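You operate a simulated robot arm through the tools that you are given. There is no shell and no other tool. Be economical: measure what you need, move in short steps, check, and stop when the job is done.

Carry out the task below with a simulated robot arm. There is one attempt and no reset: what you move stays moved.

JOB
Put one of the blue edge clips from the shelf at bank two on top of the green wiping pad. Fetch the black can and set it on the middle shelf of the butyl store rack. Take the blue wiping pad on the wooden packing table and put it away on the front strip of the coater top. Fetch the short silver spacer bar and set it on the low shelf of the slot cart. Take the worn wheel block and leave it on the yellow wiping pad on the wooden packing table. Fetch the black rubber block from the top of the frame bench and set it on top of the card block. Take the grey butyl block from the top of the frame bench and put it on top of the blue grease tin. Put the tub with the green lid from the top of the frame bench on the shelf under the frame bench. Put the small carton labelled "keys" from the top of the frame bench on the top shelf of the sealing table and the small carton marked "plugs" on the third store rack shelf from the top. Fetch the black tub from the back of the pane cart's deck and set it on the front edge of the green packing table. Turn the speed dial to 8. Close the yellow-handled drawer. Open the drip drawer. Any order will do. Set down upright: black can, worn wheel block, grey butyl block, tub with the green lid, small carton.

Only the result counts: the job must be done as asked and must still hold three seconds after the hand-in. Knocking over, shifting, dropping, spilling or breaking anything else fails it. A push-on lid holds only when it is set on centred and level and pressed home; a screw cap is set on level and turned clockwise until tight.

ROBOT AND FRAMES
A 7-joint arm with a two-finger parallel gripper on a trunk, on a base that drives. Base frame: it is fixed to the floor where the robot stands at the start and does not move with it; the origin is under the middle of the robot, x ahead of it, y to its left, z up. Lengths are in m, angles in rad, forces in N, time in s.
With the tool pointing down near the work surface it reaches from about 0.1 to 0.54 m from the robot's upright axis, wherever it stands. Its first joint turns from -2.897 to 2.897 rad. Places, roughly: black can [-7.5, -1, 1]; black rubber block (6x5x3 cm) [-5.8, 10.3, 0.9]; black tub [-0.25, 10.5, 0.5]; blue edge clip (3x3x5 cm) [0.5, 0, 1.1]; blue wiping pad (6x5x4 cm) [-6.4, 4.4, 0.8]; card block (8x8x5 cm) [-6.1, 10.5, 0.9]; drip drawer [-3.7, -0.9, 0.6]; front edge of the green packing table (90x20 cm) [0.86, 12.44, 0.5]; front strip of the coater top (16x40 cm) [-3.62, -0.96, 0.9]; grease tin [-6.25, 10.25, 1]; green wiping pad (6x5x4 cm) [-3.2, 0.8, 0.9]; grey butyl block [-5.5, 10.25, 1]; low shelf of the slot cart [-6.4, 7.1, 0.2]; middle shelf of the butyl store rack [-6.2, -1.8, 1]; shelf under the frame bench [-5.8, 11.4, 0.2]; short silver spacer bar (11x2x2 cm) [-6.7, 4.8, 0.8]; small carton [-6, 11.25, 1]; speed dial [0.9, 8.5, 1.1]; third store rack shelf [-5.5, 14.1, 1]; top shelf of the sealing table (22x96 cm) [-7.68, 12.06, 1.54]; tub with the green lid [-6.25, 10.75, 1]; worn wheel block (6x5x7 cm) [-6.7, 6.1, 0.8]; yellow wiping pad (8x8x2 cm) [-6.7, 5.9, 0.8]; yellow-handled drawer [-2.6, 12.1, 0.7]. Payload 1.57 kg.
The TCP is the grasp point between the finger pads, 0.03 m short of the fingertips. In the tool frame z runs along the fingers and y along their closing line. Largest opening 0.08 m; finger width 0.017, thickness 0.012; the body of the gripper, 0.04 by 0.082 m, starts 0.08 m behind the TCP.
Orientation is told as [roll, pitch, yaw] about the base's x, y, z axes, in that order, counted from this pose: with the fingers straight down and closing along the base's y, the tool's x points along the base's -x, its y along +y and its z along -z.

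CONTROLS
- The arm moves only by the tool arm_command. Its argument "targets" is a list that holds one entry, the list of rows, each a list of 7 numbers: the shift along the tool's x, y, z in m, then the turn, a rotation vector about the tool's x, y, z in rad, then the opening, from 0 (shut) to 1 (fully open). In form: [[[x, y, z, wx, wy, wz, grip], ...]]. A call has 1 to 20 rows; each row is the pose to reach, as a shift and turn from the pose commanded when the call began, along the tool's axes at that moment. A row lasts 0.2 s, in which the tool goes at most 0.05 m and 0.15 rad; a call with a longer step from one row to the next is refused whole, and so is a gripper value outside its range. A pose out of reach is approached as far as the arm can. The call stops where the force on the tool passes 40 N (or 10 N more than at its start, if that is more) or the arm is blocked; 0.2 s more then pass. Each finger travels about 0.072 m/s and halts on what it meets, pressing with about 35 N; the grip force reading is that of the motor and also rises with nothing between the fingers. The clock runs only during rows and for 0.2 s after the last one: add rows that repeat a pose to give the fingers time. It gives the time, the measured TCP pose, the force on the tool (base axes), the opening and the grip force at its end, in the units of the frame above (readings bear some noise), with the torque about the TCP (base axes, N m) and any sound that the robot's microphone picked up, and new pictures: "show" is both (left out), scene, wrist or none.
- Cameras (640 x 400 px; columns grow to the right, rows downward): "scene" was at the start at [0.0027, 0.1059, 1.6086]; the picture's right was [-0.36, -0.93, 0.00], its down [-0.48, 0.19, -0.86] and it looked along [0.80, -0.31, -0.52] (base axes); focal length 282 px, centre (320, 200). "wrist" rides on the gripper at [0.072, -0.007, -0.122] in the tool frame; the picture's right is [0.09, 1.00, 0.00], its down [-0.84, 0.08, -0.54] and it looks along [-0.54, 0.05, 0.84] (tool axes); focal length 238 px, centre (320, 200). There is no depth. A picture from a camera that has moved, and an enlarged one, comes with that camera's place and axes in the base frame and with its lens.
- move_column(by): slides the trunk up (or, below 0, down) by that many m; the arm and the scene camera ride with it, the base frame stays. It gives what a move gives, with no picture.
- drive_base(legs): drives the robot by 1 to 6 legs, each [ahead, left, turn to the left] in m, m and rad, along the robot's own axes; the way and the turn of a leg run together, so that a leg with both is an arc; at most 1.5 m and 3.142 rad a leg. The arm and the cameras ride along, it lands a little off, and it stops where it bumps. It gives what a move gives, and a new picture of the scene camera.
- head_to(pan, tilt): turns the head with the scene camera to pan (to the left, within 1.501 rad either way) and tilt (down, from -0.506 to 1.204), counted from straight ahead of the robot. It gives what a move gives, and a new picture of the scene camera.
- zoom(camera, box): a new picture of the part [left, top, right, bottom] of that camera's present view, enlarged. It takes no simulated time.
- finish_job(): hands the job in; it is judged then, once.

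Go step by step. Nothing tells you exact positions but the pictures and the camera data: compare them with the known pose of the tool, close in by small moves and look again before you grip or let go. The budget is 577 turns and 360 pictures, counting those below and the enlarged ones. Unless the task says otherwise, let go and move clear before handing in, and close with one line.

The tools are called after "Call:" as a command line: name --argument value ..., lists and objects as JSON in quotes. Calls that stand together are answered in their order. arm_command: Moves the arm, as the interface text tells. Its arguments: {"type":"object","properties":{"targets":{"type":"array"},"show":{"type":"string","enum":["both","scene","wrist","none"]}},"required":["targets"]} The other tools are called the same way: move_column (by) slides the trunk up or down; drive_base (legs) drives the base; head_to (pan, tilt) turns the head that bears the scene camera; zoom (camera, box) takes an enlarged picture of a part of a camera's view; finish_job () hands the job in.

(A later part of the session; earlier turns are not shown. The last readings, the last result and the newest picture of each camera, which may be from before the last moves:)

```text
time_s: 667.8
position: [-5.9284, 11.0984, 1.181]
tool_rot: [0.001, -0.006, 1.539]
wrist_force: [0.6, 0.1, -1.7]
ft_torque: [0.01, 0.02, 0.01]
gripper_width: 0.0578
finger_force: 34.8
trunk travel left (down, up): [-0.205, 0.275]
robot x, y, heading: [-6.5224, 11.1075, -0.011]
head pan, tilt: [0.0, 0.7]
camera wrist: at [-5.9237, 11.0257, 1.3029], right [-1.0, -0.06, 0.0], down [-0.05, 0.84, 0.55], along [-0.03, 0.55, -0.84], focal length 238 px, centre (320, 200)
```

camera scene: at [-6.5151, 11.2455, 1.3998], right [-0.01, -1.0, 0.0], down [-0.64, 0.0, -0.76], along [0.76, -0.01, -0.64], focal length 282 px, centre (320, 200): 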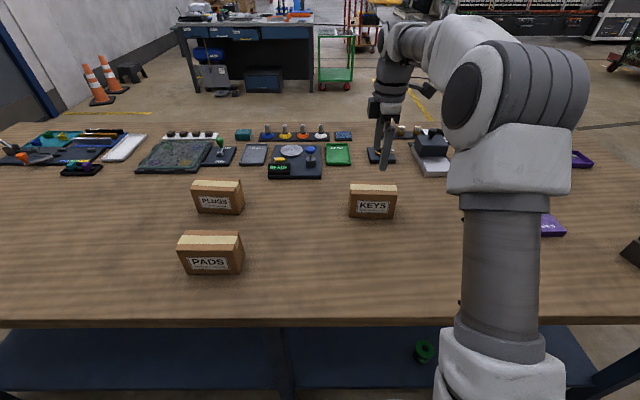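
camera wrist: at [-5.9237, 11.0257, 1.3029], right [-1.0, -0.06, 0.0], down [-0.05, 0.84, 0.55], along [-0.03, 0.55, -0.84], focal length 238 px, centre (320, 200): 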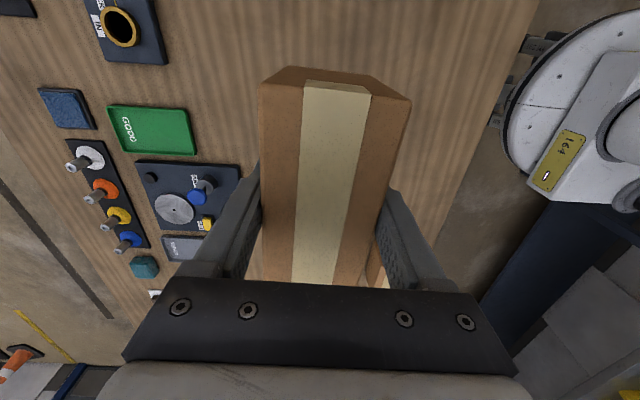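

KEYS is held (base 5.6 cm below TCP). I'll retract, raise the trunk fully, and go to the south end of the sealing table.

Call:
arm_command --targets '[[[0, 0.04, -0.02, 0, 0, 0, 0.3], [0, 0.08, -0.04, 0, 0, 0, 0.3], [0, 0.12, -0.06, 0, 0, 0, 0.3], [0, 0.16, -0.08, 0, 0, 0, 0.3], [0, 0.2, -0.08, 0, 0, 0, 0.3], [0, 0.22, -0.08, 0, 0, 0, 0.3]]]' --show "none"

Call:
drive_base --legs '[[-0.5, -0.1, 0], [0, 0, 1.58]]'

Call:
move_column --by 0.27

Call:
head_to --pan 0.3 --tilt 0.3

```text
time_s: 669.2
position: [-6.1486, 11.1055, 1.2601]
tool_rot: [-0.002, -0.006, 1.536]
wrist_force: [-0.4, 0.1, -2.7]
ft_torque: [0.05, -0.01, 0.01]
gripper_width: 0.0577
finger_force: 35.1
trunk travel left (down, up): [-0.205, 0.275]
robot x, y, heading: [-6.5205, 11.1058, -0.009]
head pan, tilt: [0.0, 0.7]
```

```text
time_s: 678.1
position: [-7.0216, 11.3827, 1.2604]
tool_rot: [-0.002, -0.005, 3.1]
wrist_force: [0.4, 0.4, -2.2]
ft_torque: [0.02, -0.02, -0.02]
gripper_width: 0.0577
finger_force: 34.8
trunk travel left (down, up): [-0.205, 0.275]
robot x, y, heading: [-7.0245, 11.0112, 1.562]
head pan, tilt: [0.0, 0.7]
camera scene: at [-7.1658, 11.0169, 1.3997], right [1.0, -0.01, 0.0], down [-0.01, -0.64, -0.76], along [0.01, 0.76, -0.64], focal length 282 px, centre (320, 200)
```

scene: 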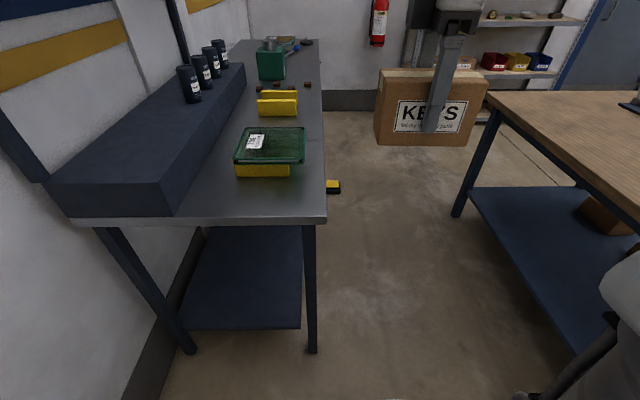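

```text
time_s: 680.9
position: [-7.0203, 11.3824, 1.5313]
tool_rot: [-0.002, -0.006, 3.099]
wrist_force: [0.7, 0.5, -1.9]
ft_torque: [-0.01, 0.0, 0.04]
gripper_width: 0.0577
finger_force: 34.4
trunk travel left (down, up): [-0.475, 0.005]
robot x, y, heading: [-7.0221, 11.0086, 1.556]
head pan, tilt: [0.0, 0.7]
```

```text
time_s: 681.7
position: [-7.0207, 11.3825, 1.5299]
tool_rot: [-0.001, -0.004, 3.101]
wrist_force: [-0.1, 0.1, -2.8]
ft_torque: [-0.05, -0.01, 0.02]
gripper_width: 0.0576
finger_force: 34.5
trunk travel left (down, up): [-0.475, 0.005]
robot x, y, heading: [-7.0229, 11.0121, 1.561]
head pan, tilt: [0.3, 0.3]
camera scene: at [-7.1933, 11.0215, 1.7058], right [0.96, 0.28, 0.0], down [0.08, -0.28, -0.95], along [-0.27, 0.92, -0.3], focal length 282 px, centre (320, 200)
```

scene: 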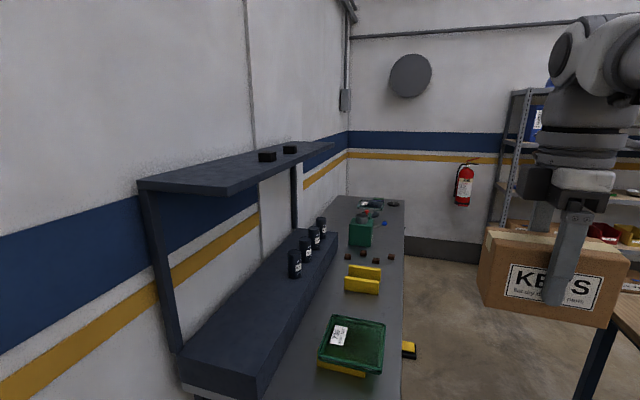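

The shelf's near end is free: it spans x -7.79…-7.57 from y = 11.55. I'll turn the carton lengthwise and drive to the table's south end.

Call:
arm_command --targets '[[[0, 0, 0, 0, 0, 0.14, 0.3], [0, 0, 0, 0, 0, 0.28, 0.3], [0, 0, 0, 0, 0, 0.42, 0.3], [0, 0, 0, 0, 0, 0.56, 0.3], [0, 0, 0, 0, 0, 0.7, 0.3], [0, 0, 0, 0, 0, 0.84, 0.3], [0, 0, 0, 0, 0, 0.98, 0.3], [0, 0, 0, 0, 0, 1.12, 0.3], [0, 0, 0, 0, 0, 1.26, 0.3], [0, 0, 0, 0, 0, 1.4, 0.3], [0, 0, 0, 0, 0, 1.53, 0.3]]]' --show "none"

Call:
drive_base --legs '[[-0.1, 0.42, 0.01]]'

```text
time_s: 684.1
position: [-7.0199, 11.3834, 1.53]
tool_rot: [0.005, -0.003, 1.571]
wrist_force: [-1.0, 0.1, -1.3]
ft_torque: [-0.01, -0.01, 0.01]
gripper_width: 0.0576
finger_force: 35.0
trunk travel left (down, up): [-0.475, 0.005]
robot x, y, heading: [-7.024, 11.01, 1.559]
head pan, tilt: [0.3, 0.3]
```

```text
time_s: 687.7
position: [-7.4343, 11.2878, 1.5302]
tool_rot: [0.005, -0.003, 1.575]
wrist_force: [0.4, -0.2, -1.9]
ft_torque: [0.0, 0.0, 0.0]
gripper_width: 0.0577
finger_force: 34.9
trunk travel left (down, up): [-0.475, 0.005]
robot x, y, heading: [-7.4415, 10.9172, 1.56]
head pan, tilt: [0.3, 0.3]
camera scene: at [-7.6046, 10.9258, 1.7058], right [0.96, 0.29, 0.0], down [0.09, -0.28, -0.96], along [-0.28, 0.91, -0.3], focal length 282 px, centre (320, 200)
```

scene: 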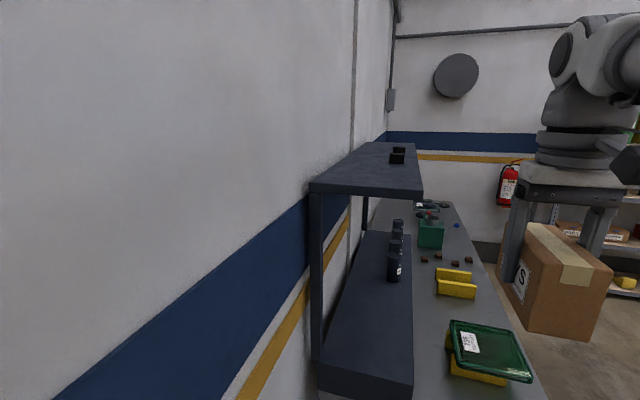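

Call:
arm_command --targets '[[[0, 0, -0.04, 0, 0, 0, 0.3], [0, 0, -0.08, 0, 0, 0, 0.3], [0, 0, -0.12, 0, 0, 0, 0.3]]]' --show "none"

Call:
drive_base --legs '[[0.3, 0, 0.01]]'

Call:
head_to --pan 0.15 --tilt 0.3

```text
time_s: 688.5
position: [-7.4342, 11.2846, 1.6051]
tool_rot: [0.007, -0.004, 1.575]
wrist_force: [-0.4, 0.2, -2.4]
ft_torque: [-0.04, 0.02, 0.01]
gripper_width: 0.0578
finger_force: 34.9
out of reach, approached as far as the arm can: row 2, 3
trunk travel left (down, up): [-0.475, 0.005]
robot x, y, heading: [-7.4389, 10.9157, 1.563]
head pan, tilt: [0.3, 0.3]
```

```text
time_s: 691.1
position: [-7.4362, 11.5871, 1.6035]
tool_rot: [0.005, -0.003, 1.584]
wrist_force: [-0.2, 0.1, -2.9]
ft_torque: [0.0, 0.0, 0.02]
gripper_width: 0.0577
finger_force: 35.4
trunk travel left (down, up): [-0.475, 0.005]
robot x, y, heading: [-7.4365, 11.2175, 1.569]
head pan, tilt: [0.3, 0.3]
camera scene: at [-7.6034, 11.2259, 1.7059], right [0.95, 0.3, 0.0], down [0.09, -0.28, -0.96], along [-0.28, 0.91, -0.3], focal length 282 px, centre (320, 200)
```

scene: 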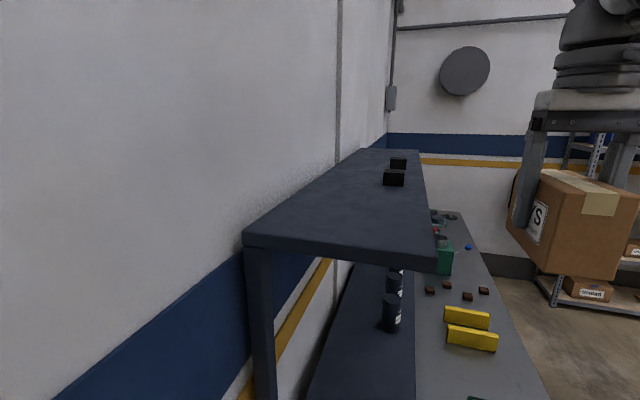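

```text
time_s: 691.8
position: [-7.4362, 11.5873, 1.6045]
tool_rot: [0.005, -0.004, 1.585]
wrist_force: [0.9, -0.7, -2.8]
ft_torque: [-0.04, 0.01, 0.01]
gripper_width: 0.0576
finger_force: 34.3
trunk travel left (down, up): [-0.475, 0.005]
robot x, y, heading: [-7.4364, 11.2136, 1.572]
head pan, tilt: [0.15, 0.3]
camera scene: at [-7.5898, 11.2287, 1.7059], right [0.99, 0.15, 0.0], down [0.04, -0.29, -0.96], along [-0.14, 0.94, -0.3], focal length 282 px, centre (320, 200)
```

scene: 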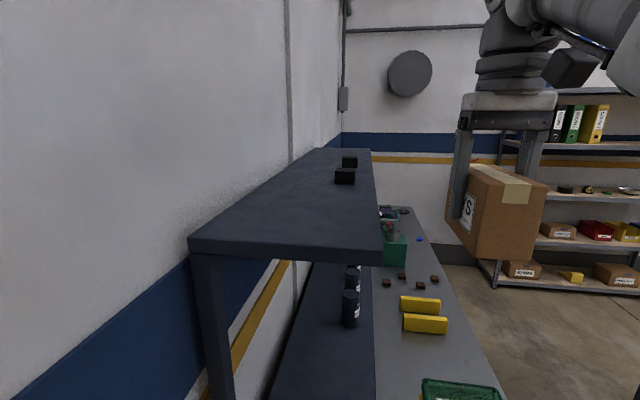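

The vertical posture can't lift the carton high enough over the shelf. I'll regrasp it with a pitched hand, using the bench's free west edge as an intermediate spot.

Call:
drive_base --legs '[[-0.3, 0, 0], [0.0, -0.1, -1.57], [0.72, 0.04, 0]]'

Call:
move_column --by -0.27

Call:
head_to --pan 0.0 --tilt 0.7

```text
time_s: 704.0
position: [-6.295, 10.9355, 1.6035]
tool_rot: [0.005, -0.004, 0.047]
wrist_force: [0.2, 0.5, -3.1]
ft_torque: [0.01, 0.03, 0.0]
gripper_width: 0.0576
finger_force: 34.6
trunk travel left (down, up): [-0.475, 0.005]
robot x, y, heading: [-6.6646, 10.9184, 0.033]
head pan, tilt: [0.15, 0.3]
camera scene: at [-6.6578, 11.0745, 1.7059], right [0.18, -0.98, 0.0], down [-0.29, -0.05, -0.96], along [0.94, 0.18, -0.3], focal length 282 px, centre (320, 200)
```

scene: 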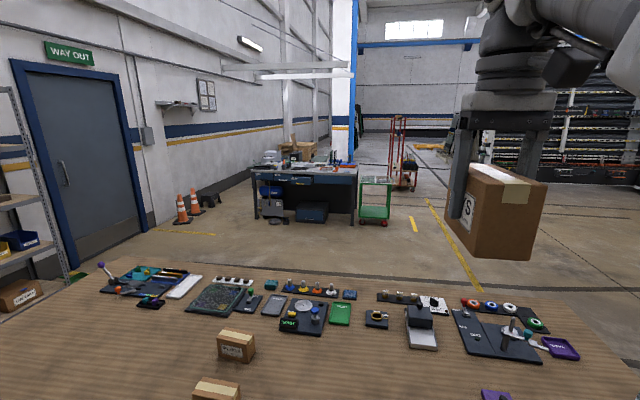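

```text
time_s: 706.8
position: [-6.2954, 10.9346, 1.335]
tool_rot: [0.005, -0.004, 0.046]
wrist_force: [0.1, -0.1, -1.9]
ft_torque: [0.01, 0.03, -0.01]
gripper_width: 0.0577
finger_force: 35.1
trunk travel left (down, up): [-0.205, 0.275]
robot x, y, heading: [-6.6608, 10.9192, 0.038]
head pan, tilt: [0.15, 0.3]
```

```text
time_s: 707.6
position: [-6.2947, 10.9355, 1.3337]
tool_rot: [0.005, -0.004, 0.047]
wrist_force: [0.9, 0.6, -3.1]
ft_torque: [-0.02, 0.02, -0.01]
gripper_width: 0.0577
finger_force: 35.0
trunk travel left (down, up): [-0.205, 0.275]
robot x, y, heading: [-6.6655, 10.9199, 0.034]
head pan, tilt: [0.0, 0.7]
camera scene: at [-6.6649, 11.0603, 1.3998], right [0.03, -1.0, 0.0], down [-0.64, -0.02, -0.77], along [0.76, 0.03, -0.64], focal length 282 px, centre (320, 200)
```

scene: 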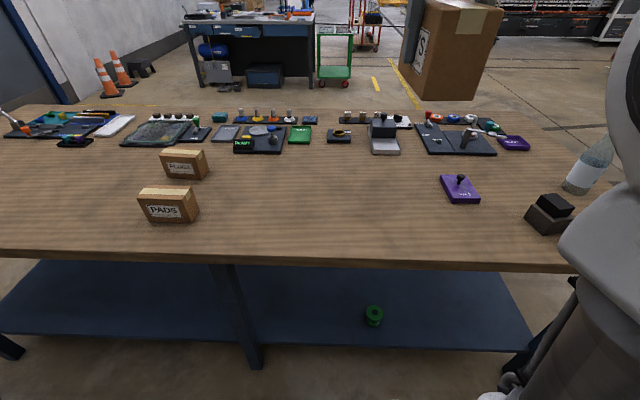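

Setting KEYS on the bench near its west edge at (-6.15, 10.94).

Call:
arm_command --targets '[[[-0.04, 0, 0.02, 0, 0, 0, 0.3], [-0.08, 0, 0.04, 0, 0, 0, 0.3], [-0.12, 0, 0.06, 0, 0, 0, 0.3], [-0.145, 0, 0.1, 0, 0, 0, 0.3], [-0.145, 0, 0.145, 0, 0, 0, 0.3], [-0.145, 0, 0.19, 0, 0, 0, 0.3], [-0.145, 0, 0.235, 0, 0, 0, 0.3], [-0.145, 0, 0.28, 0, 0, 0, 0.3], [-0.145, 0, 0.325, 0, 0, 0, 0.3], [-0.145, 0, 0.365, 0, 0, 0, 0.3], [-0.145, 0, 0.4, 0, 0, 0, 0.3], [-0.145, 0, 0.412, 0, 0, 0, 0.3]]]' --show "none"

Call:
arm_command --targets '[[[0, 0, 0.003, 0, 0, 0, 0.3], [0, 0, 0.006, 0, 0, 0, 0.3], [0, 0, 0.009, 0, 0, 0, 0.3]]]' --show "none"

```text
time_s: 710.2
position: [-6.1481, 10.9432, 0.922]
tool_rot: [0.006, -0.002, 0.047]
wrist_force: [0.6, 0.2, -2.3]
ft_torque: [0.0, -0.02, -0.02]
gripper_width: 0.0575
finger_force: 33.9
trunk travel left (down, up): [-0.205, 0.275]
robot x, y, heading: [-6.6615, 10.9241, 0.039]
head pan, tilt: [0.0, 0.7]
```

```text
time_s: 711.0
position: [-6.1479, 10.9427, 0.9146]
tool_rot: [0.003, -0.007, 0.046]
wrist_force: [-0.1, 0.2, 4.8]
ft_torque: [-0.22, 0.25, -0.03]
gripper_width: 0.0578
finger_force: 35.8
trunk travel left (down, up): [-0.205, 0.275]
robot x, y, heading: [-6.6611, 10.9213, 0.041]
head pan, tilt: [0.0, 0.7]
```

Set down. Releasing, then lowering the trunk and pitching 0.7 rad for the side regrasp.

Call:
arm_command --targets '[[[0, 0, -0.002, 0, 0, 0, 0.7], [0, 0, -0.002, 0, 0, 0, 1], [0, 0, -0.002, 0, 0, 0, 1], [0, 0, -0.04, 0, 0, 0, 1], [0, 0, -0.08, 0, 0, 0, 1], [0, 0, -0.12, 0, 0, 0, 1], [0, 0, -0.16, 0, 0, 0, 1], [0, 0, -0.2, 0, 0, 0, 1]]]' --show "none"

Call:
drive_base --legs '[[-0.35, 0, 0]]'

Call:
move_column --by -0.19

Call:
arm_command --targets '[[[0.01, 0, 0, 0, -0.1, 0, 1], [0.02, 0, 0, 0, -0.2, 0, 1], [0.03, 0, 0, 0, -0.3, 0, 1], [0.04, 0, 0, 0, -0.4, 0, 1], [0.05, 0, 0, 0, -0.5, 0, 1], [0.06, 0, 0, 0, -0.6, 0, 1], [0.065, 0, 0.0, 0, -0.7, 0, 1]]]' --show "wrist"

```text
time_s: 712.8
position: [-6.1507, 10.9439, 1.1126]
tool_rot: [0.005, -0.003, 0.049]
wrist_force: [0.3, 0.7, 0.0]
ft_torque: [-0.05, 0.0, 0.02]
gripper_width: 0.08
finger_force: 0.0
trunk travel left (down, up): [-0.205, 0.275]
robot x, y, heading: [-6.6655, 10.9223, 0.039]
head pan, tilt: [0.0, 0.7]
```

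```text
time_s: 715.7
position: [-6.5028, 10.9319, 1.1125]
tool_rot: [0.005, -0.004, 0.05]
wrist_force: [0.4, 0.3, -0.1]
ft_torque: [-0.01, 0.01, -0.01]
gripper_width: 0.08
finger_force: 0.0
trunk travel left (down, up): [-0.205, 0.275]
robot x, y, heading: [-7.0167, 10.906, 0.04]
head pan, tilt: [0.0, 0.7]
camera scene: at [-7.0186, 11.0475, 1.3998], right [0.04, -1.0, 0.0], down [-0.64, -0.02, -0.76], along [0.76, 0.03, -0.64], focal length 282 px, centre (320, 200)
```

scene: 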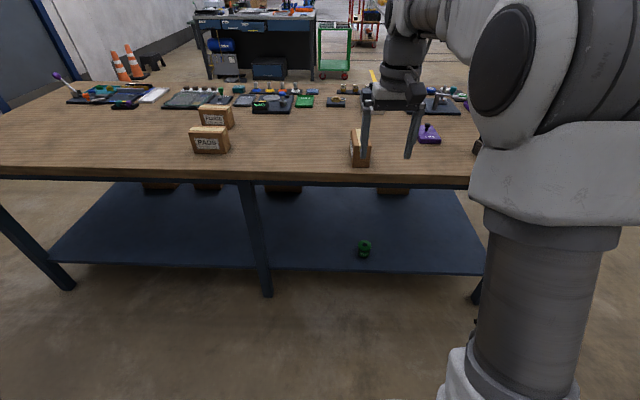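

```text
time_s: 717.8
position: [-6.5044, 10.9321, 0.9217]
tool_rot: [0.006, -0.003, 0.051]
wrist_force: [0.0, 0.2, -0.5]
ft_torque: [0.0, 0.01, 0.01]
gripper_width: 0.08
finger_force: 0.0
trunk travel left (down, up): [-0.015, 0.465]
robot x, y, heading: [-7.0161, 10.9079, 0.037]
head pan, tilt: [0.0, 0.7]
```

```text
time_s: 719.4
position: [-6.5674, 10.9287, 0.9215]
tool_rot: [0.006, -0.704, 0.048]
wrist_force: [0.4, -0.1, -1.0]
ft_torque: [-0.02, -0.01, 0.02]
gripper_width: 0.0799
finger_force: 0.0
trunk travel left (down, up): [-0.015, 0.465]
robot x, y, heading: [-7.0165, 10.9096, 0.034]
head pan, tilt: [0.0, 0.7]
camera wrist: at [-6.7009, 10.9148, 0.9688], right [-0.12, 0.99, -0.06], down [0.28, 0.09, 0.96], along [0.95, 0.1, -0.29], focal length 238 px, centre (320, 200)
```

wrist: 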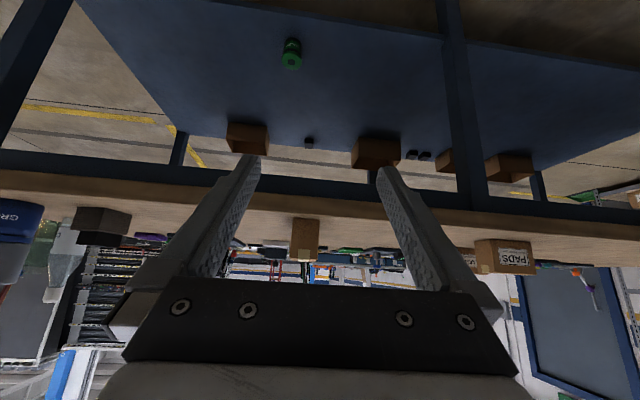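

Call:
arm_command --targets '[[[0.008, 0, 0.0095, 0, 0, 0, 1]]]' --show "none"

Call:
drive_base --legs '[[0.29, 0, 0]]'

Call:
arm_command --targets '[[[0, 0, 0, 0, 0, 0, 1]]]' --show "wrist"

```text
time_s: 719.8
position: [-6.5674, 10.9289, 0.9099]
tool_rot: [0.006, -0.704, 0.046]
wrist_force: [0.2, 0.0, -0.5]
ft_torque: [0.02, 0.04, -0.01]
gripper_width: 0.08
finger_force: 0.1
trunk travel left (down, up): [-0.015, 0.465]
robot x, y, heading: [-7.0165, 10.9114, 0.04]
head pan, tilt: [0.0, 0.7]
```

```text
time_s: 722.3
position: [-6.2769, 10.9411, 0.9099]
tool_rot: [0.005, -0.703, 0.049]
wrist_force: [0.2, -0.1, 0.9]
ft_torque: [0.03, -0.01, -0.03]
gripper_width: 0.0801
finger_force: 0.1
trunk travel left (down, up): [-0.015, 0.465]
robot x, y, heading: [-6.7239, 10.9231, 0.043]
head pan, tilt: [0.0, 0.7]
camera scene: at [-6.7268, 11.0587, 1.2098], right [0.04, -1.0, 0.0], down [-0.64, -0.03, -0.76], along [0.76, 0.03, -0.64], focal length 282 px, centre (320, 200)
```

scene: 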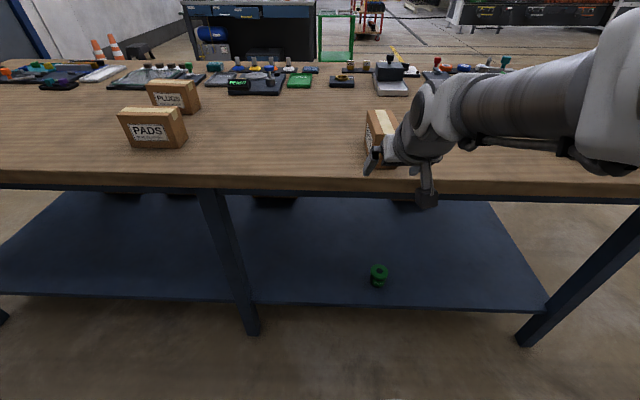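

```text
time_s: 722.7
position: [-6.277, 10.9404, 0.9107]
tool_rot: [0.006, -0.705, 0.047]
wrist_force: [-0.2, 0.1, -0.1]
ft_torque: [0.03, 0.01, 0.02]
gripper_width: 0.0802
finger_force: 0.1
trunk travel left (down, up): [-0.015, 0.465]
robot x, y, heading: [-6.7234, 10.9204, 0.037]
head pan, tilt: [0.0, 0.7]
camera wrist: at [-6.4092, 10.9269, 0.9574], right [-0.12, 0.99, -0.06], down [0.28, 0.09, 0.96], along [0.95, 0.1, -0.29], focal length 238 px, centre (320, 200)
```

wrist: 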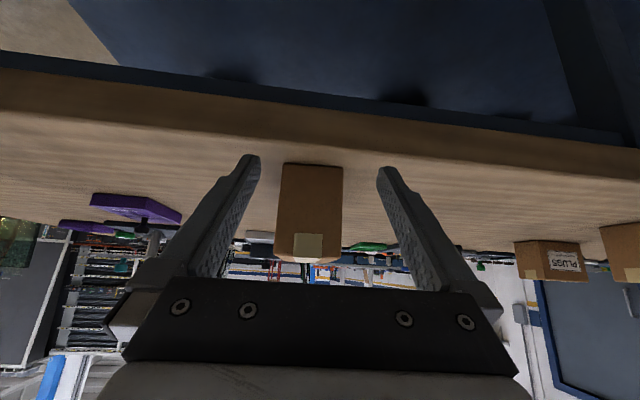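

Call:
drive_base --legs '[[0.105, 0, 0]]'

Call:
arm_command --targets '[[[0, 0, 0, 0, 0, 0, 0.8], [0, 0, 0, 0, 0, 0, 0.5], [0, 0, 0, 0, 0, 0, 0.4], [0, 0, 0, 0, 0, 0, 0.4]]]' --show "wrist"

```text
time_s: 724.0
position: [-6.1711, 10.9456, 0.9102]
tool_rot: [0.004, -0.704, 0.051]
wrist_force: [0.0, 0.1, 0.4]
ft_torque: [-0.01, -0.02, 0.02]
gripper_width: 0.0799
finger_force: 0.1
trunk travel left (down, up): [-0.015, 0.465]
robot x, y, heading: [-6.6224, 10.9233, 0.041]
head pan, tilt: [0.0, 0.7]
camera scene: at [-6.6212, 11.0628, 1.2098], right [0.04, -1.0, 0.0], down [-0.64, -0.03, -0.76], along [0.76, 0.03, -0.64], focal length 282 px, centre (320, 200)
```

scene: 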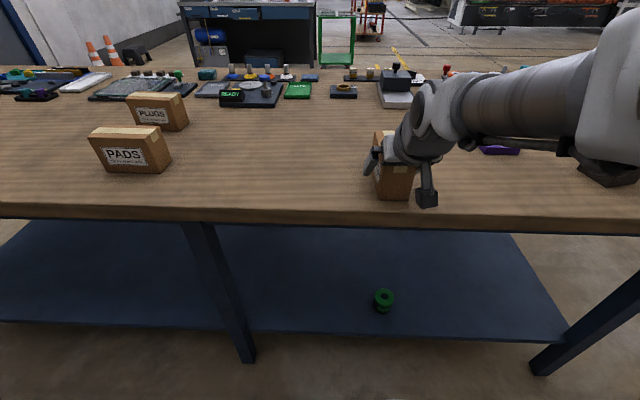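

```text
time_s: 725.0
position: [-6.1709, 10.9444, 0.9109]
tool_rot: [0.005, -0.705, 0.049]
wrist_force: [0.3, -0.8, 2.3]
ft_torque: [-0.12, -0.02, -0.07]
gripper_width: 0.0578
finger_force: 34.9
trunk travel left (down, up): [-0.015, 0.465]
robot x, y, heading: [-6.6142, 10.9254, 0.041]
head pan, tilt: [0.0, 0.7]
camera wrist: at [-6.3035, 10.931, 0.9575], right [-0.12, 0.99, -0.06], down [0.28, 0.09, 0.96], along [0.95, 0.1, -0.29], focal length 238 px, centre (320, 200)
```

wrist: 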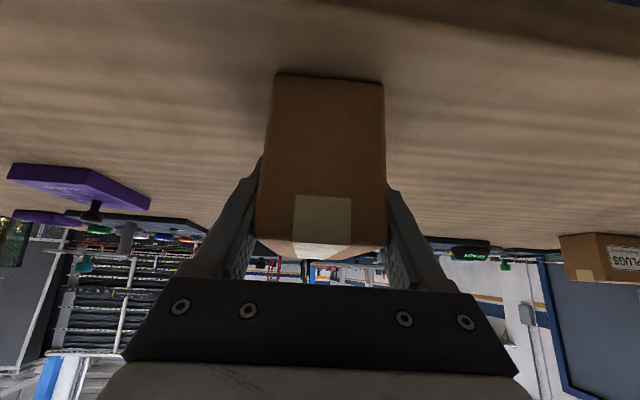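

Regripped. Lifting with the trunk and driving to the sealing table's south end.

Call:
move_column --by 0.46

Call:
drive_base --legs '[[-0.75, 0, 0], [0, 0, 1.53], [0, 0.1, 0]]'

Call:
arm_command --targets '[[[-0.026, 0, -0.03, 0, 0, 0, 0.4], [-0.052, 0, -0.06, 0, 0, 0, 0.4], [-0.078, 0, -0.092, 0, 0, 0, 0.4], [-0.104, 0, -0.122, 0, 0, 0, 0.4], [-0.13, 0, -0.153, 0, 0, 0, 0.4], [-0.156, 0, -0.183, 0, 0, 0, 0.4], [-0.18, 0, -0.212, 0, 0, 0, 0.4]]]' --show "scene"

```text
refused: 0.46 is not a number from -0.4 to 0.4
```

```text
time_s: 736.5
position: [-7.476, 11.3484, 0.9101]
tool_rot: [0.007, -0.705, 1.576]
wrist_force: [0.5, 0.0, -0.1]
ft_torque: [-0.03, 0.01, -0.01]
gripper_width: 0.0579
finger_force: 35.1
trunk travel left (down, up): [-0.015, 0.465]
robot x, y, heading: [-7.472, 10.8997, 1.567]
head pan, tilt: [0.0, 0.7]
camera scene: at [-7.6146, 10.9038, 1.2097], right [1.0, 0.0, 0.0], down [0.0, -0.64, -0.76], along [0.0, 0.76, -0.64], focal length 282 px, centre (320, 200)
```

scene: 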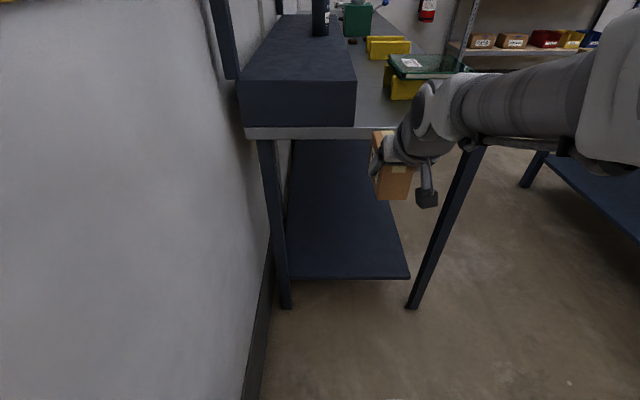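

```text
time_s: 738.0
position: [-7.4738, 11.3492, 1.1887]
tool_rot: [0.003, -0.704, 1.576]
wrist_force: [-0.3, -0.2, -2.3]
ft_torque: [-0.02, -0.04, -0.03]
gripper_width: 0.0578
finger_force: 34.6
trunk travel left (down, up): [-0.015, 0.465]
robot x, y, heading: [-7.474, 10.8991, 1.569]
head pan, tilt: [0.0, 0.7]
camera scene: at [-7.6146, 10.9038, 1.2097], right [1.0, 0.0, 0.0], down [0.0, -0.64, -0.76], along [0.0, 0.76, -0.64], focal length 282 px, centre (320, 200)
```

scene: 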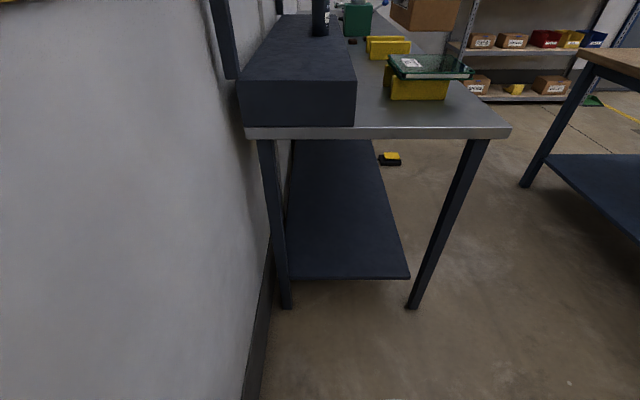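

The trunk command was refused, but the carton slid off the bench safely still gripped. Raising the trunk now in two steps and checking.

Call:
move_column --by 0.4

Call:
move_column --by 0.06

Call:
head_to --pan 0.0 --tilt 0.25

Call:
arm_command --targets '[[[0, 0, 0, 0, 0, 0, 0.4]]]' --show "wrist"

```text
time_s: 741.9
position: [-7.4729, 11.3483, 1.5896]
tool_rot: [0.005, -0.704, 1.576]
wrist_force: [-0.4, -0.3, -2.4]
ft_torque: [-0.09, 0.05, 0.01]
gripper_width: 0.058
finger_force: 35.3
trunk travel left (down, up): [-0.415, 0.065]
robot x, y, heading: [-7.4739, 10.8966, 1.565]
head pan, tilt: [0.0, 0.7]
```

```text
time_s: 742.9
position: [-7.4721, 11.3481, 1.6486]
tool_rot: [0.005, -0.704, 1.576]
wrist_force: [0.3, 1.0, -1.8]
ft_torque: [-0.08, 0.02, -0.01]
gripper_width: 0.0579
finger_force: 35.0
trunk travel left (down, up): [-0.475, 0.005]
robot x, y, heading: [-7.4723, 10.9024, 1.571]
head pan, tilt: [0.0, 0.7]
```

```text
time_s: 743.8
position: [-7.4733, 11.3489, 1.6491]
tool_rot: [0.005, -0.704, 1.578]
wrist_force: [0.1, 0.1, -2.4]
ft_torque: [-0.04, 0.01, 0.02]
gripper_width: 0.058
finger_force: 34.9
trunk travel left (down, up): [-0.475, 0.005]
robot x, y, heading: [-7.4744, 10.8994, 1.572]
head pan, tilt: [0.0, 0.25]
camera scene: at [-7.6146, 10.9123, 1.7105], right [1.0, 0.0, 0.0], down [0.0, -0.25, -0.97], along [0.0, 0.97, -0.25], focal length 282 px, centre (320, 200)
```

scene: 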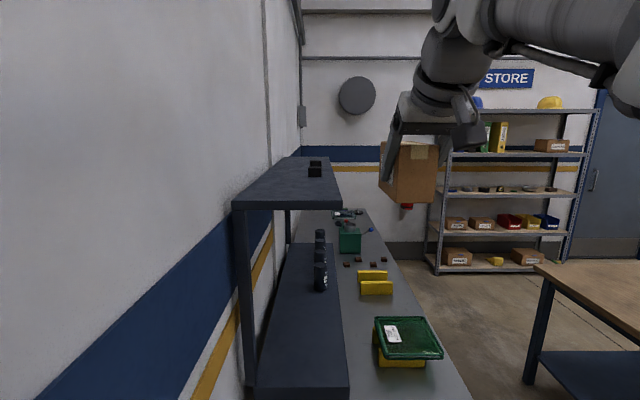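

```text
time_s: 744.2
position: [-7.4722, 11.3481, 1.6489]
tool_rot: [0.006, -0.703, 1.577]
wrist_force: [-1.0, 0.7, -2.2]
ft_torque: [-0.08, 0.01, 0.0]
gripper_width: 0.0578
finger_force: 35.5
trunk travel left (down, up): [-0.475, 0.005]
robot x, y, heading: [-7.4743, 10.8982, 1.566]
head pan, tilt: [0.0, 0.25]
camera wrist: at [-7.4643, 11.2145, 1.6962], right [-1.0, -0.08, -0.06], down [-0.08, 0.29, 0.96], along [-0.06, 0.95, -0.29], focal length 238 px, centre (320, 200)
```

wrist: 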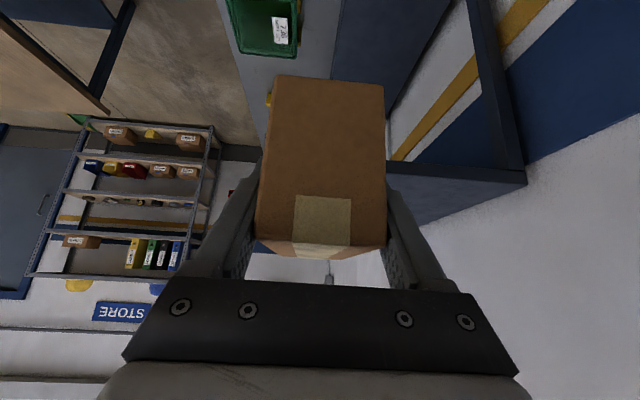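

Third store shelf from the top holds small flat items. Now shifting the carton left 0.2 m, to line up with the top shelf.

Call:
arm_command --targets '[[[0.01, 0.04, 0, 0, 0, 0, 0.4], [0.015, 0.08, 0, 0, 0, 0, 0.4], [0.02, 0.12, 0, 0, 0, 0, 0.4], [0.025, 0.16, 0, 0, 0, 0, 0.4], [0.03, 0.2, 0, 0, 0, 0, 0.4], [0.03, 0.21, -0.01, 0, 0, 0, 0.4]]]' --show "both"

```text
time_s: 745.6
position: [-7.6839, 11.3168, 1.6378]
tool_rot: [0.007, -0.704, 1.576]
wrist_force: [-0.4, -0.4, -2.2]
ft_torque: [-0.03, -0.05, 0.01]
gripper_width: 0.0579
finger_force: 34.2
trunk travel left (down, up): [-0.475, 0.005]
robot x, y, heading: [-7.4772, 10.901, 1.569]
head pan, tilt: [0.0, 0.25]
camera scene: at [-7.6146, 10.9121, 1.7106], right [1.0, 0.0, 0.0], down [0.0, -0.25, -0.97], along [0.0, 0.97, -0.25], focal length 282 px, centre (320, 200)
camera wrist: at [-7.6748, 11.1819, 1.6844], right [-1.0, -0.08, -0.05], down [-0.08, 0.29, 0.96], along [-0.06, 0.95, -0.29], focal length 238 px, centre (320, 200)
```

scene: 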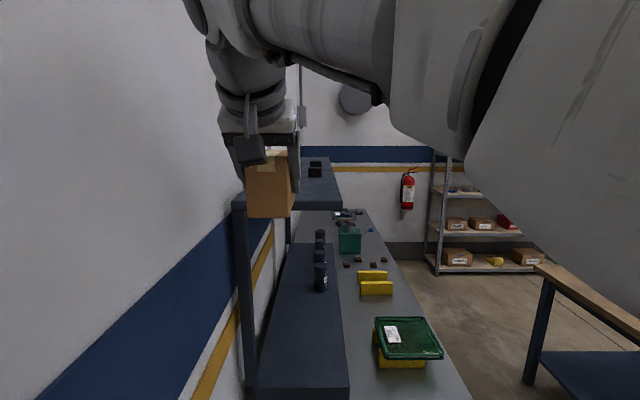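
wrist: 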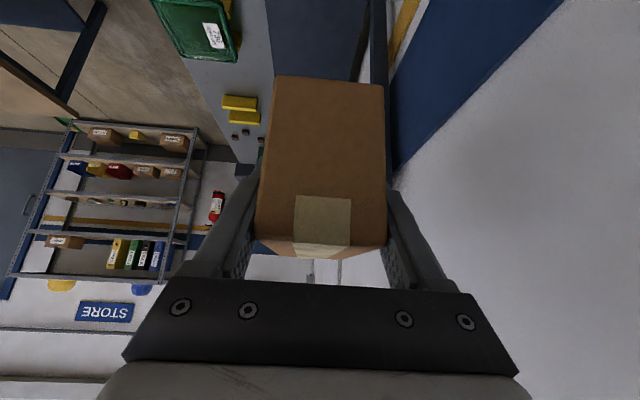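

Clearance is about 5 cm. Driving forward 0.31 m so the carton is over the shelf.

Call:
drive_base --legs '[[0.2, 0, 0], [0.11, 0, 0]]'

Call:
arm_command --targets '[[[0, 0, 0, 0, 0, 0, 0.4]]]' --show "wrist"

```text
time_s: 748.5
position: [-7.6824, 11.6256, 1.6363]
tool_rot: [0.007, -0.703, 1.578]
wrist_force: [0.3, 0.3, -2.5]
ft_torque: [-0.06, 0.04, -0.01]
gripper_width: 0.0578
finger_force: 34.5
trunk travel left (down, up): [-0.475, 0.005]
robot x, y, heading: [-7.4697, 11.2107, 1.568]
head pan, tilt: [0.0, 0.25]
camera scene: at [-7.614, 11.2222, 1.7106], right [1.0, 0.0, 0.0], down [0.0, -0.25, -0.97], along [0.0, 0.97, -0.25], focal length 282 px, centre (320, 200)
```

scene: 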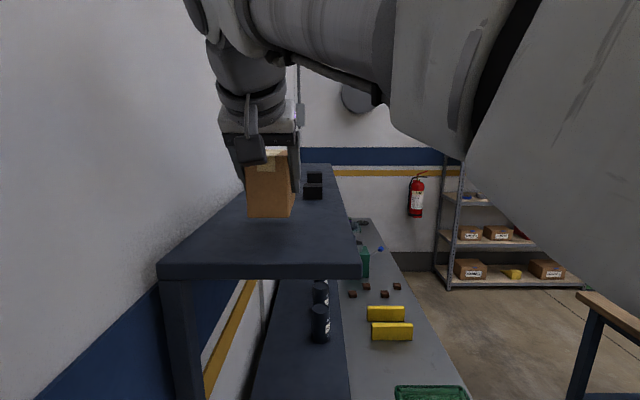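

```text
time_s: 748.9
position: [-7.6824, 11.6249, 1.6372]
tool_rot: [0.005, -0.703, 1.578]
wrist_force: [-0.4, -0.2, -1.6]
ft_torque: [-0.09, 0.0, -0.01]
gripper_width: 0.0579
finger_force: 34.7
trunk travel left (down, up): [-0.475, 0.005]
robot x, y, heading: [-7.4723, 11.21, 1.57]
head pan, tilt: [0.0, 0.25]
camera wrist: at [-7.674, 11.4916, 1.6842], right [-1.0, -0.08, -0.06], down [-0.08, 0.29, 0.95], along [-0.06, 0.95, -0.29], focal length 238 px, centre (320, 200)
```

wrist: 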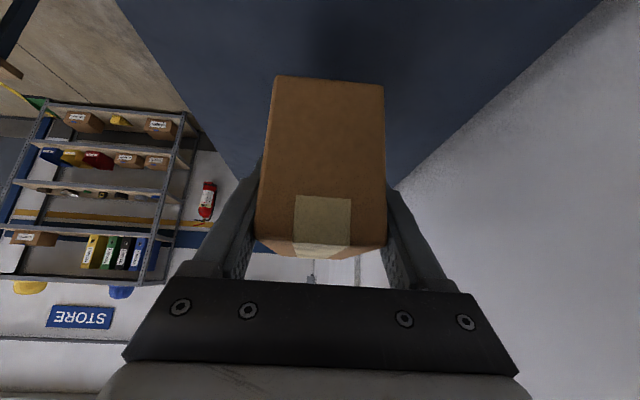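

Over the shelf. Lowering with the trunk.

Call:
move_column --by -0.035

Call:
move_column --by -0.008

```text
time_s: 749.7
position: [-7.6827, 11.6252, 1.6022]
tool_rot: [0.004, -0.703, 1.577]
wrist_force: [0.0, 0.8, -2.4]
ft_torque: [-0.05, -0.04, -0.02]
gripper_width: 0.0578
finger_force: 34.8
trunk travel left (down, up): [-0.44, 0.04]
robot x, y, heading: [-7.4758, 11.2113, 1.568]
head pan, tilt: [0.0, 0.25]
```

```text
time_s: 750.2
position: [-7.6823, 11.6259, 1.5942]
tool_rot: [0.006, -0.707, 1.577]
wrist_force: [-1.9, 3.1, 7.7]
ft_torque: [-0.28, -0.27, 0.02]
gripper_width: 0.0578
finger_force: 35.6
trunk travel left (down, up): [-0.432, 0.048]
robot x, y, heading: [-7.4721, 11.2092, 1.571]
head pan, tilt: [0.0, 0.25]
```

Call:
move_column --by -0.003

Call:
arm_command --targets '[[[0, 0, 0, 0, 0, 0, 0.7], [0, 0, 0, 0, 0, 0, 1], [0, 0, 0, 0, 0, 0, 1]]]' --show "both"

```text
time_s: 750.8
position: [-7.6821, 11.6249, 1.5956]
tool_rot: [0.012, -0.714, 1.576]
wrist_force: [-5.3, 7.6, 35.0]
ft_torque: [-0.97, -0.68, -0.02]
gripper_width: 0.0579
finger_force: 35.1
trunk travel left (down, up): [-0.429, 0.051]
robot x, y, heading: [-7.4735, 11.2106, 1.566]
head pan, tilt: [0.0, 0.25]
```

```text
time_s: 751.6
position: [-7.6828, 11.6264, 1.5903]
tool_rot: [0.005, -0.702, 1.577]
wrist_force: [-0.8, -0.6, 0.7]
ft_torque: [-0.04, -0.01, 0.01]
gripper_width: 0.0802
finger_force: 0.0
trunk travel left (down, up): [-0.429, 0.051]
robot x, y, heading: [-7.4706, 11.2102, 1.575]
head pan, tilt: [0.0, 0.25]
camera scene: at [-7.6139, 11.2214, 1.6644], right [1.0, 0.0, 0.0], down [0.0, -0.25, -0.97], along [0.0, 0.97, -0.25], focal length 282 px, centre (320, 200)
camera wrist: at [-7.674, 11.4915, 1.6377], right [-1.0, -0.08, -0.06], down [-0.08, 0.29, 0.95], along [-0.06, 0.95, -0.29], focal length 238 px, centre (320, 200)
```

scene: 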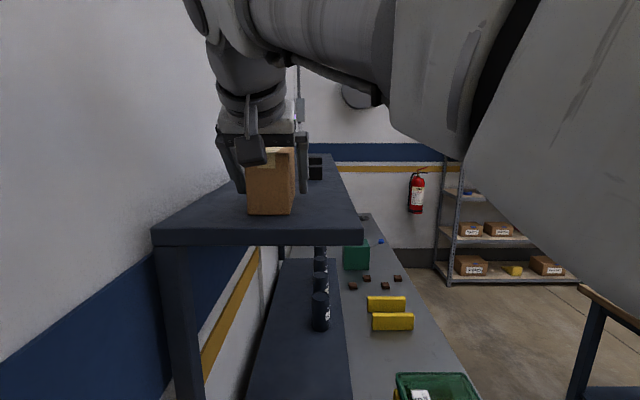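
wrist: 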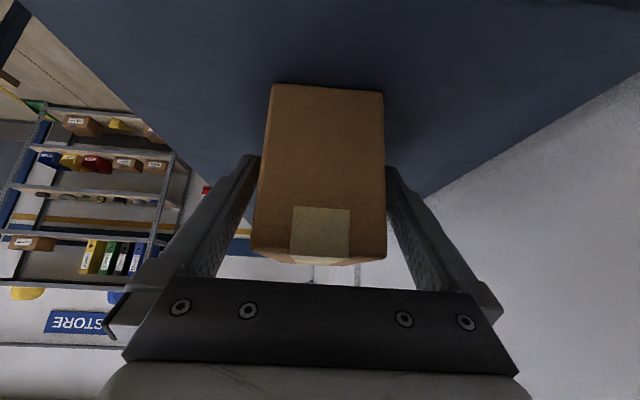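

KEYS stands on the top shelf. Backing straight out.

Call:
drive_base --legs '[[-0.3, 0, 0]]'

Call:
head_to --pan 0.0 --tilt 0.3

```text
time_s: 754.1
position: [-7.6837, 11.33, 1.5903]
tool_rot: [0.005, -0.701, 1.581]
wrist_force: [0.7, 1.1, 0.4]
ft_torque: [-0.02, -0.03, 0.0]
gripper_width: 0.08
finger_force: 0.0
trunk travel left (down, up): [-0.429, 0.051]
robot x, y, heading: [-7.4737, 10.9123, 1.57]
head pan, tilt: [0.0, 0.25]
camera scene: at [-7.6144, 10.9251, 1.6646], right [1.0, 0.0, 0.0], down [0.0, -0.25, -0.97], along [0.0, 0.97, -0.25], focal length 282 px, centre (320, 200)
```

scene: 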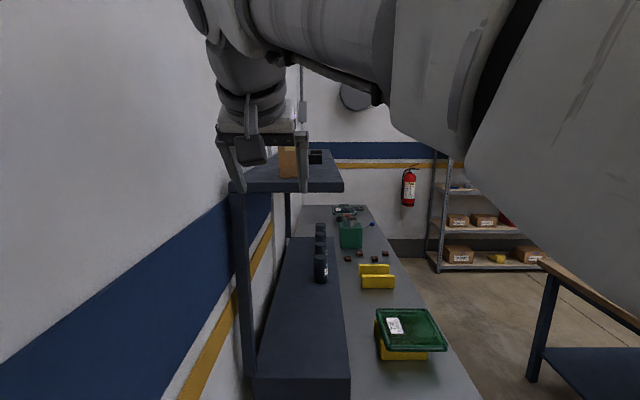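

```text
time_s: 754.7
position: [-7.6844, 11.3287, 1.5909]
tool_rot: [0.005, -0.702, 1.578]
wrist_force: [0.3, -0.2, -0.4]
ft_torque: [-0.01, -0.02, 0.02]
gripper_width: 0.08
finger_force: 0.1
trunk travel left (down, up): [-0.429, 0.051]
robot x, y, heading: [-7.4717, 10.9127, 1.569]
head pan, tilt: [0.0, 0.3]
camera scene: at [-7.6144, 10.9253, 1.6599], right [1.0, 0.0, 0.0], down [0.0, -0.3, -0.96], along [0.0, 0.96, -0.3], focal length 282 px, centre (320, 200)
```

scene: 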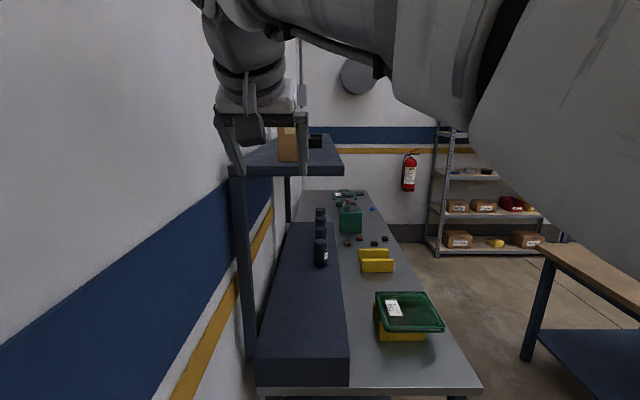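

KEYS is upright on the shelf. Now PLUGS: restoring the arm to tool-down with fingers turned 90°, and driving to the bench.

Call:
arm_command --targets '[[[0, -0.03, 0.0, 0, 0.1, 0, 1], [0, -0.06, 0.0, 0, 0.2, 0, 1], [0, -0.09, 0.0, 0, 0.3, 0, 1], [0, -0.12, 0.0, 0, 0.4, 0, 1], [0, -0.15, 0.0, 0, 0.5, 0, 1], [0, -0.18, 0.0, 0, 0.6, 0, 1], [0.02, -0.21, 0.02, 0, 0.7, 0, 1]]]' --show "none"

Call:
move_column --by -0.225

Call:
arm_command --targets '[[[0.005, 0, 0.01, 0, 0, -0.14, 1], [0.01, 0, 0.02, 0, 0, -0.28, 1], [0.015, 0, 0.03, 0, 0, -0.42, 1], [0.02, 0, 0.04, 0, 0, -0.56, 1], [0.025, 0, 0.05, 0, 0, -0.7, 1], [0.03, 0, 0.06, 0, 0, -0.84, 1], [0.035, 0, 0.07, 0, 0, -0.98, 1], [0.04, 0, 0.08, 0, 0, -1.12, 1], [0.045, 0, 0.09, 0, 0, -1.26, 1], [0.05, 0, 0.1, 0, 0, -1.4, 1], [0.05, 0, 0.11, 0, 0, -1.54, 1]]]' --show "none"

Call:
drive_base --legs '[[0, -0.6, 0], [0, 0, -1.57], [0.3, 0.62, 0], [0.05, 0, 0]]'

Call:
head_to --pan 0.0 --tilt 0.7

```text
time_s: 756.3
position: [-7.4714, 11.3226, 1.551]
tool_rot: [0.005, -0.009, 1.584]
wrist_force: [0.3, 0.9, -0.1]
ft_torque: [0.0, 0.0, 0.0]
gripper_width: 0.08
finger_force: 0.0
out of reach, approached as far as the arm can: row 6, 7
trunk travel left (down, up): [-0.429, 0.051]
robot x, y, heading: [-7.4713, 10.912, 1.57]
head pan, tilt: [0.0, 0.3]
```

```text
time_s: 758.7
position: [-7.4724, 11.3213, 1.3259]
tool_rot: [0.006, -0.01, 1.582]
wrist_force: [-0.6, 0.1, -0.3]
ft_torque: [0.01, 0.01, -0.02]
gripper_width: 0.0801
finger_force: 0.0
trunk travel left (down, up): [-0.204, 0.276]
robot x, y, heading: [-7.4722, 10.9132, 1.569]
head pan, tilt: [0.0, 0.3]
```

```text
time_s: 761.1
position: [-7.4737, 11.2729, 1.2154]
tool_rot: [-0.009, -0.004, 3.126]
wrist_force: [-0.2, -0.4, 0.7]
ft_torque: [0.03, -0.03, -0.04]
gripper_width: 0.0799
finger_force: 0.1
trunk travel left (down, up): [-0.204, 0.276]
robot x, y, heading: [-7.4751, 10.9138, 1.564]
head pan, tilt: [0.0, 0.3]
```

```text
time_s: 776.3
position: [-6.1918, 11.5549, 1.2147]
tool_rot: [-0.008, -0.006, 1.591]
wrist_force: [-0.4, 0.0, 0.2]
ft_torque: [-0.04, 0.01, 0.03]
gripper_width: 0.0798
finger_force: 0.0
trunk travel left (down, up): [-0.204, 0.276]
robot x, y, heading: [-6.5529, 11.5418, 0.036]
head pan, tilt: [0.0, 0.3]
camera scene: at [-6.5442, 11.6803, 1.4349], right [0.04, -1.0, 0.0], down [-0.3, -0.01, -0.96], along [0.95, 0.04, -0.3], focal length 282 px, centre (320, 200)
```

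scene: 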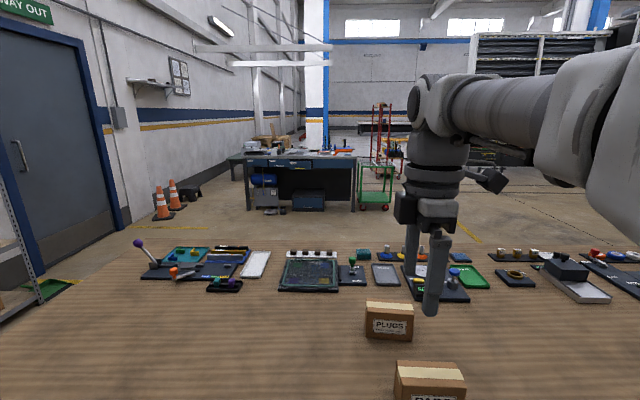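

```text
time_s: 777.2
position: [-6.1922, 11.5546, 1.216]
tool_rot: [-0.008, -0.006, 1.593]
wrist_force: [0.4, -0.3, -0.7]
ft_torque: [0.04, 0.0, -0.01]
gripper_width: 0.0798
finger_force: 0.0
trunk travel left (down, up): [-0.204, 0.276]
robot x, y, heading: [-6.5476, 11.5456, 0.039]
head pan, tilt: [0.0, 0.7]
camera scene: at [-6.5525, 11.68, 1.3988], right [0.04, -1.0, 0.0], down [-0.64, -0.02, -0.77], along [0.76, 0.03, -0.64], focal length 282 px, centre (320, 200)
```

scene: 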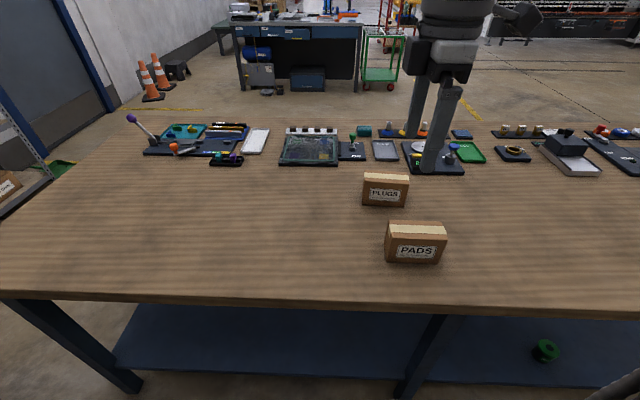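

Call:
drive_base --legs '[[0.05, 0, -0.035]]'

Call:
arm_command --targets '[[[0.008, -0.045, 0.01, 0, 0, 0, 1], [0.016, -0.09, 0.02, 0, 0, 0, 1], [0.024, -0.13, 0.04, 0, 0, 0, 1], [0.032, -0.17, 0.06, 0, 0, 0, 1], [0.04, -0.21, 0.08, 0, 0, 0, 1], [0.042, -0.235, 0.11, 0, 0, 0, 1], [0.042, -0.235, 0.15, 0, 0, 0, 1]]]' --show "wrist"

```text
time_s: 778.3
position: [-6.1483, 11.5455, 1.215]
tool_rot: [-0.008, -0.003, 1.56]
wrist_force: [-0.9, 0.1, 0.3]
ft_torque: [0.04, 0.0, 0.03]
gripper_width: 0.0801
finger_force: 0.0
trunk travel left (down, up): [-0.204, 0.276]
robot x, y, heading: [-6.5094, 11.5431, 0.011]
head pan, tilt: [0.0, 0.7]
stopped in leg 1: the robot was blocked; the commanded pose is now the measured one
camera scene: at [-6.5053, 11.6815, 1.3987], right [0.01, -1.0, 0.0], down [-0.64, 0.0, -0.76], along [0.76, 0.01, -0.64], focal length 282 px, centre (320, 200)
```

scene: 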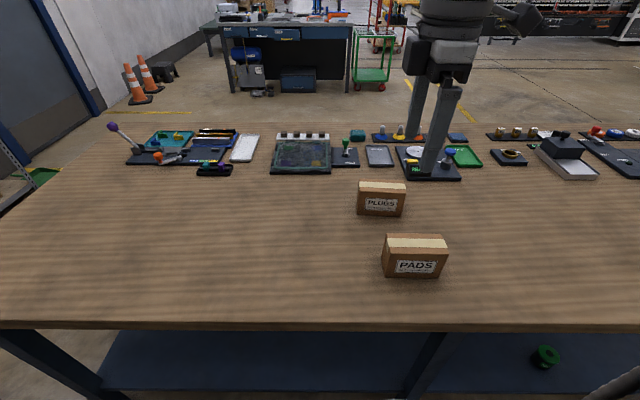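

```text
time_s: 779.9
position: [-5.911, 11.5039, 1.0655]
tool_rot: [-0.007, -0.004, 1.561]
wrist_force: [1.0, -0.2, -0.7]
ft_torque: [0.02, 0.01, 0.0]
gripper_width: 0.0803
finger_force: 0.1
trunk travel left (down, up): [-0.204, 0.276]
robot x, y, heading: [-6.5049, 11.5433, 0.011]
head pan, tilt: [0.0, 0.7]
camera wrist: at [-5.9062, 11.4298, 1.1876], right [-1.0, -0.08, -0.01], down [-0.07, 0.84, 0.55], along [-0.04, 0.54, -0.84], focal length 238 px, centre (320, 200)
```

wrist: 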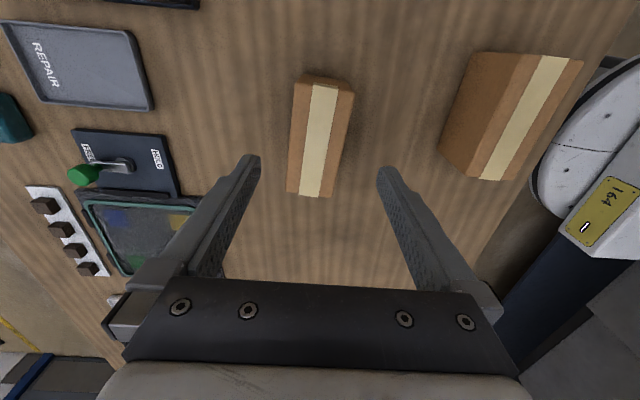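

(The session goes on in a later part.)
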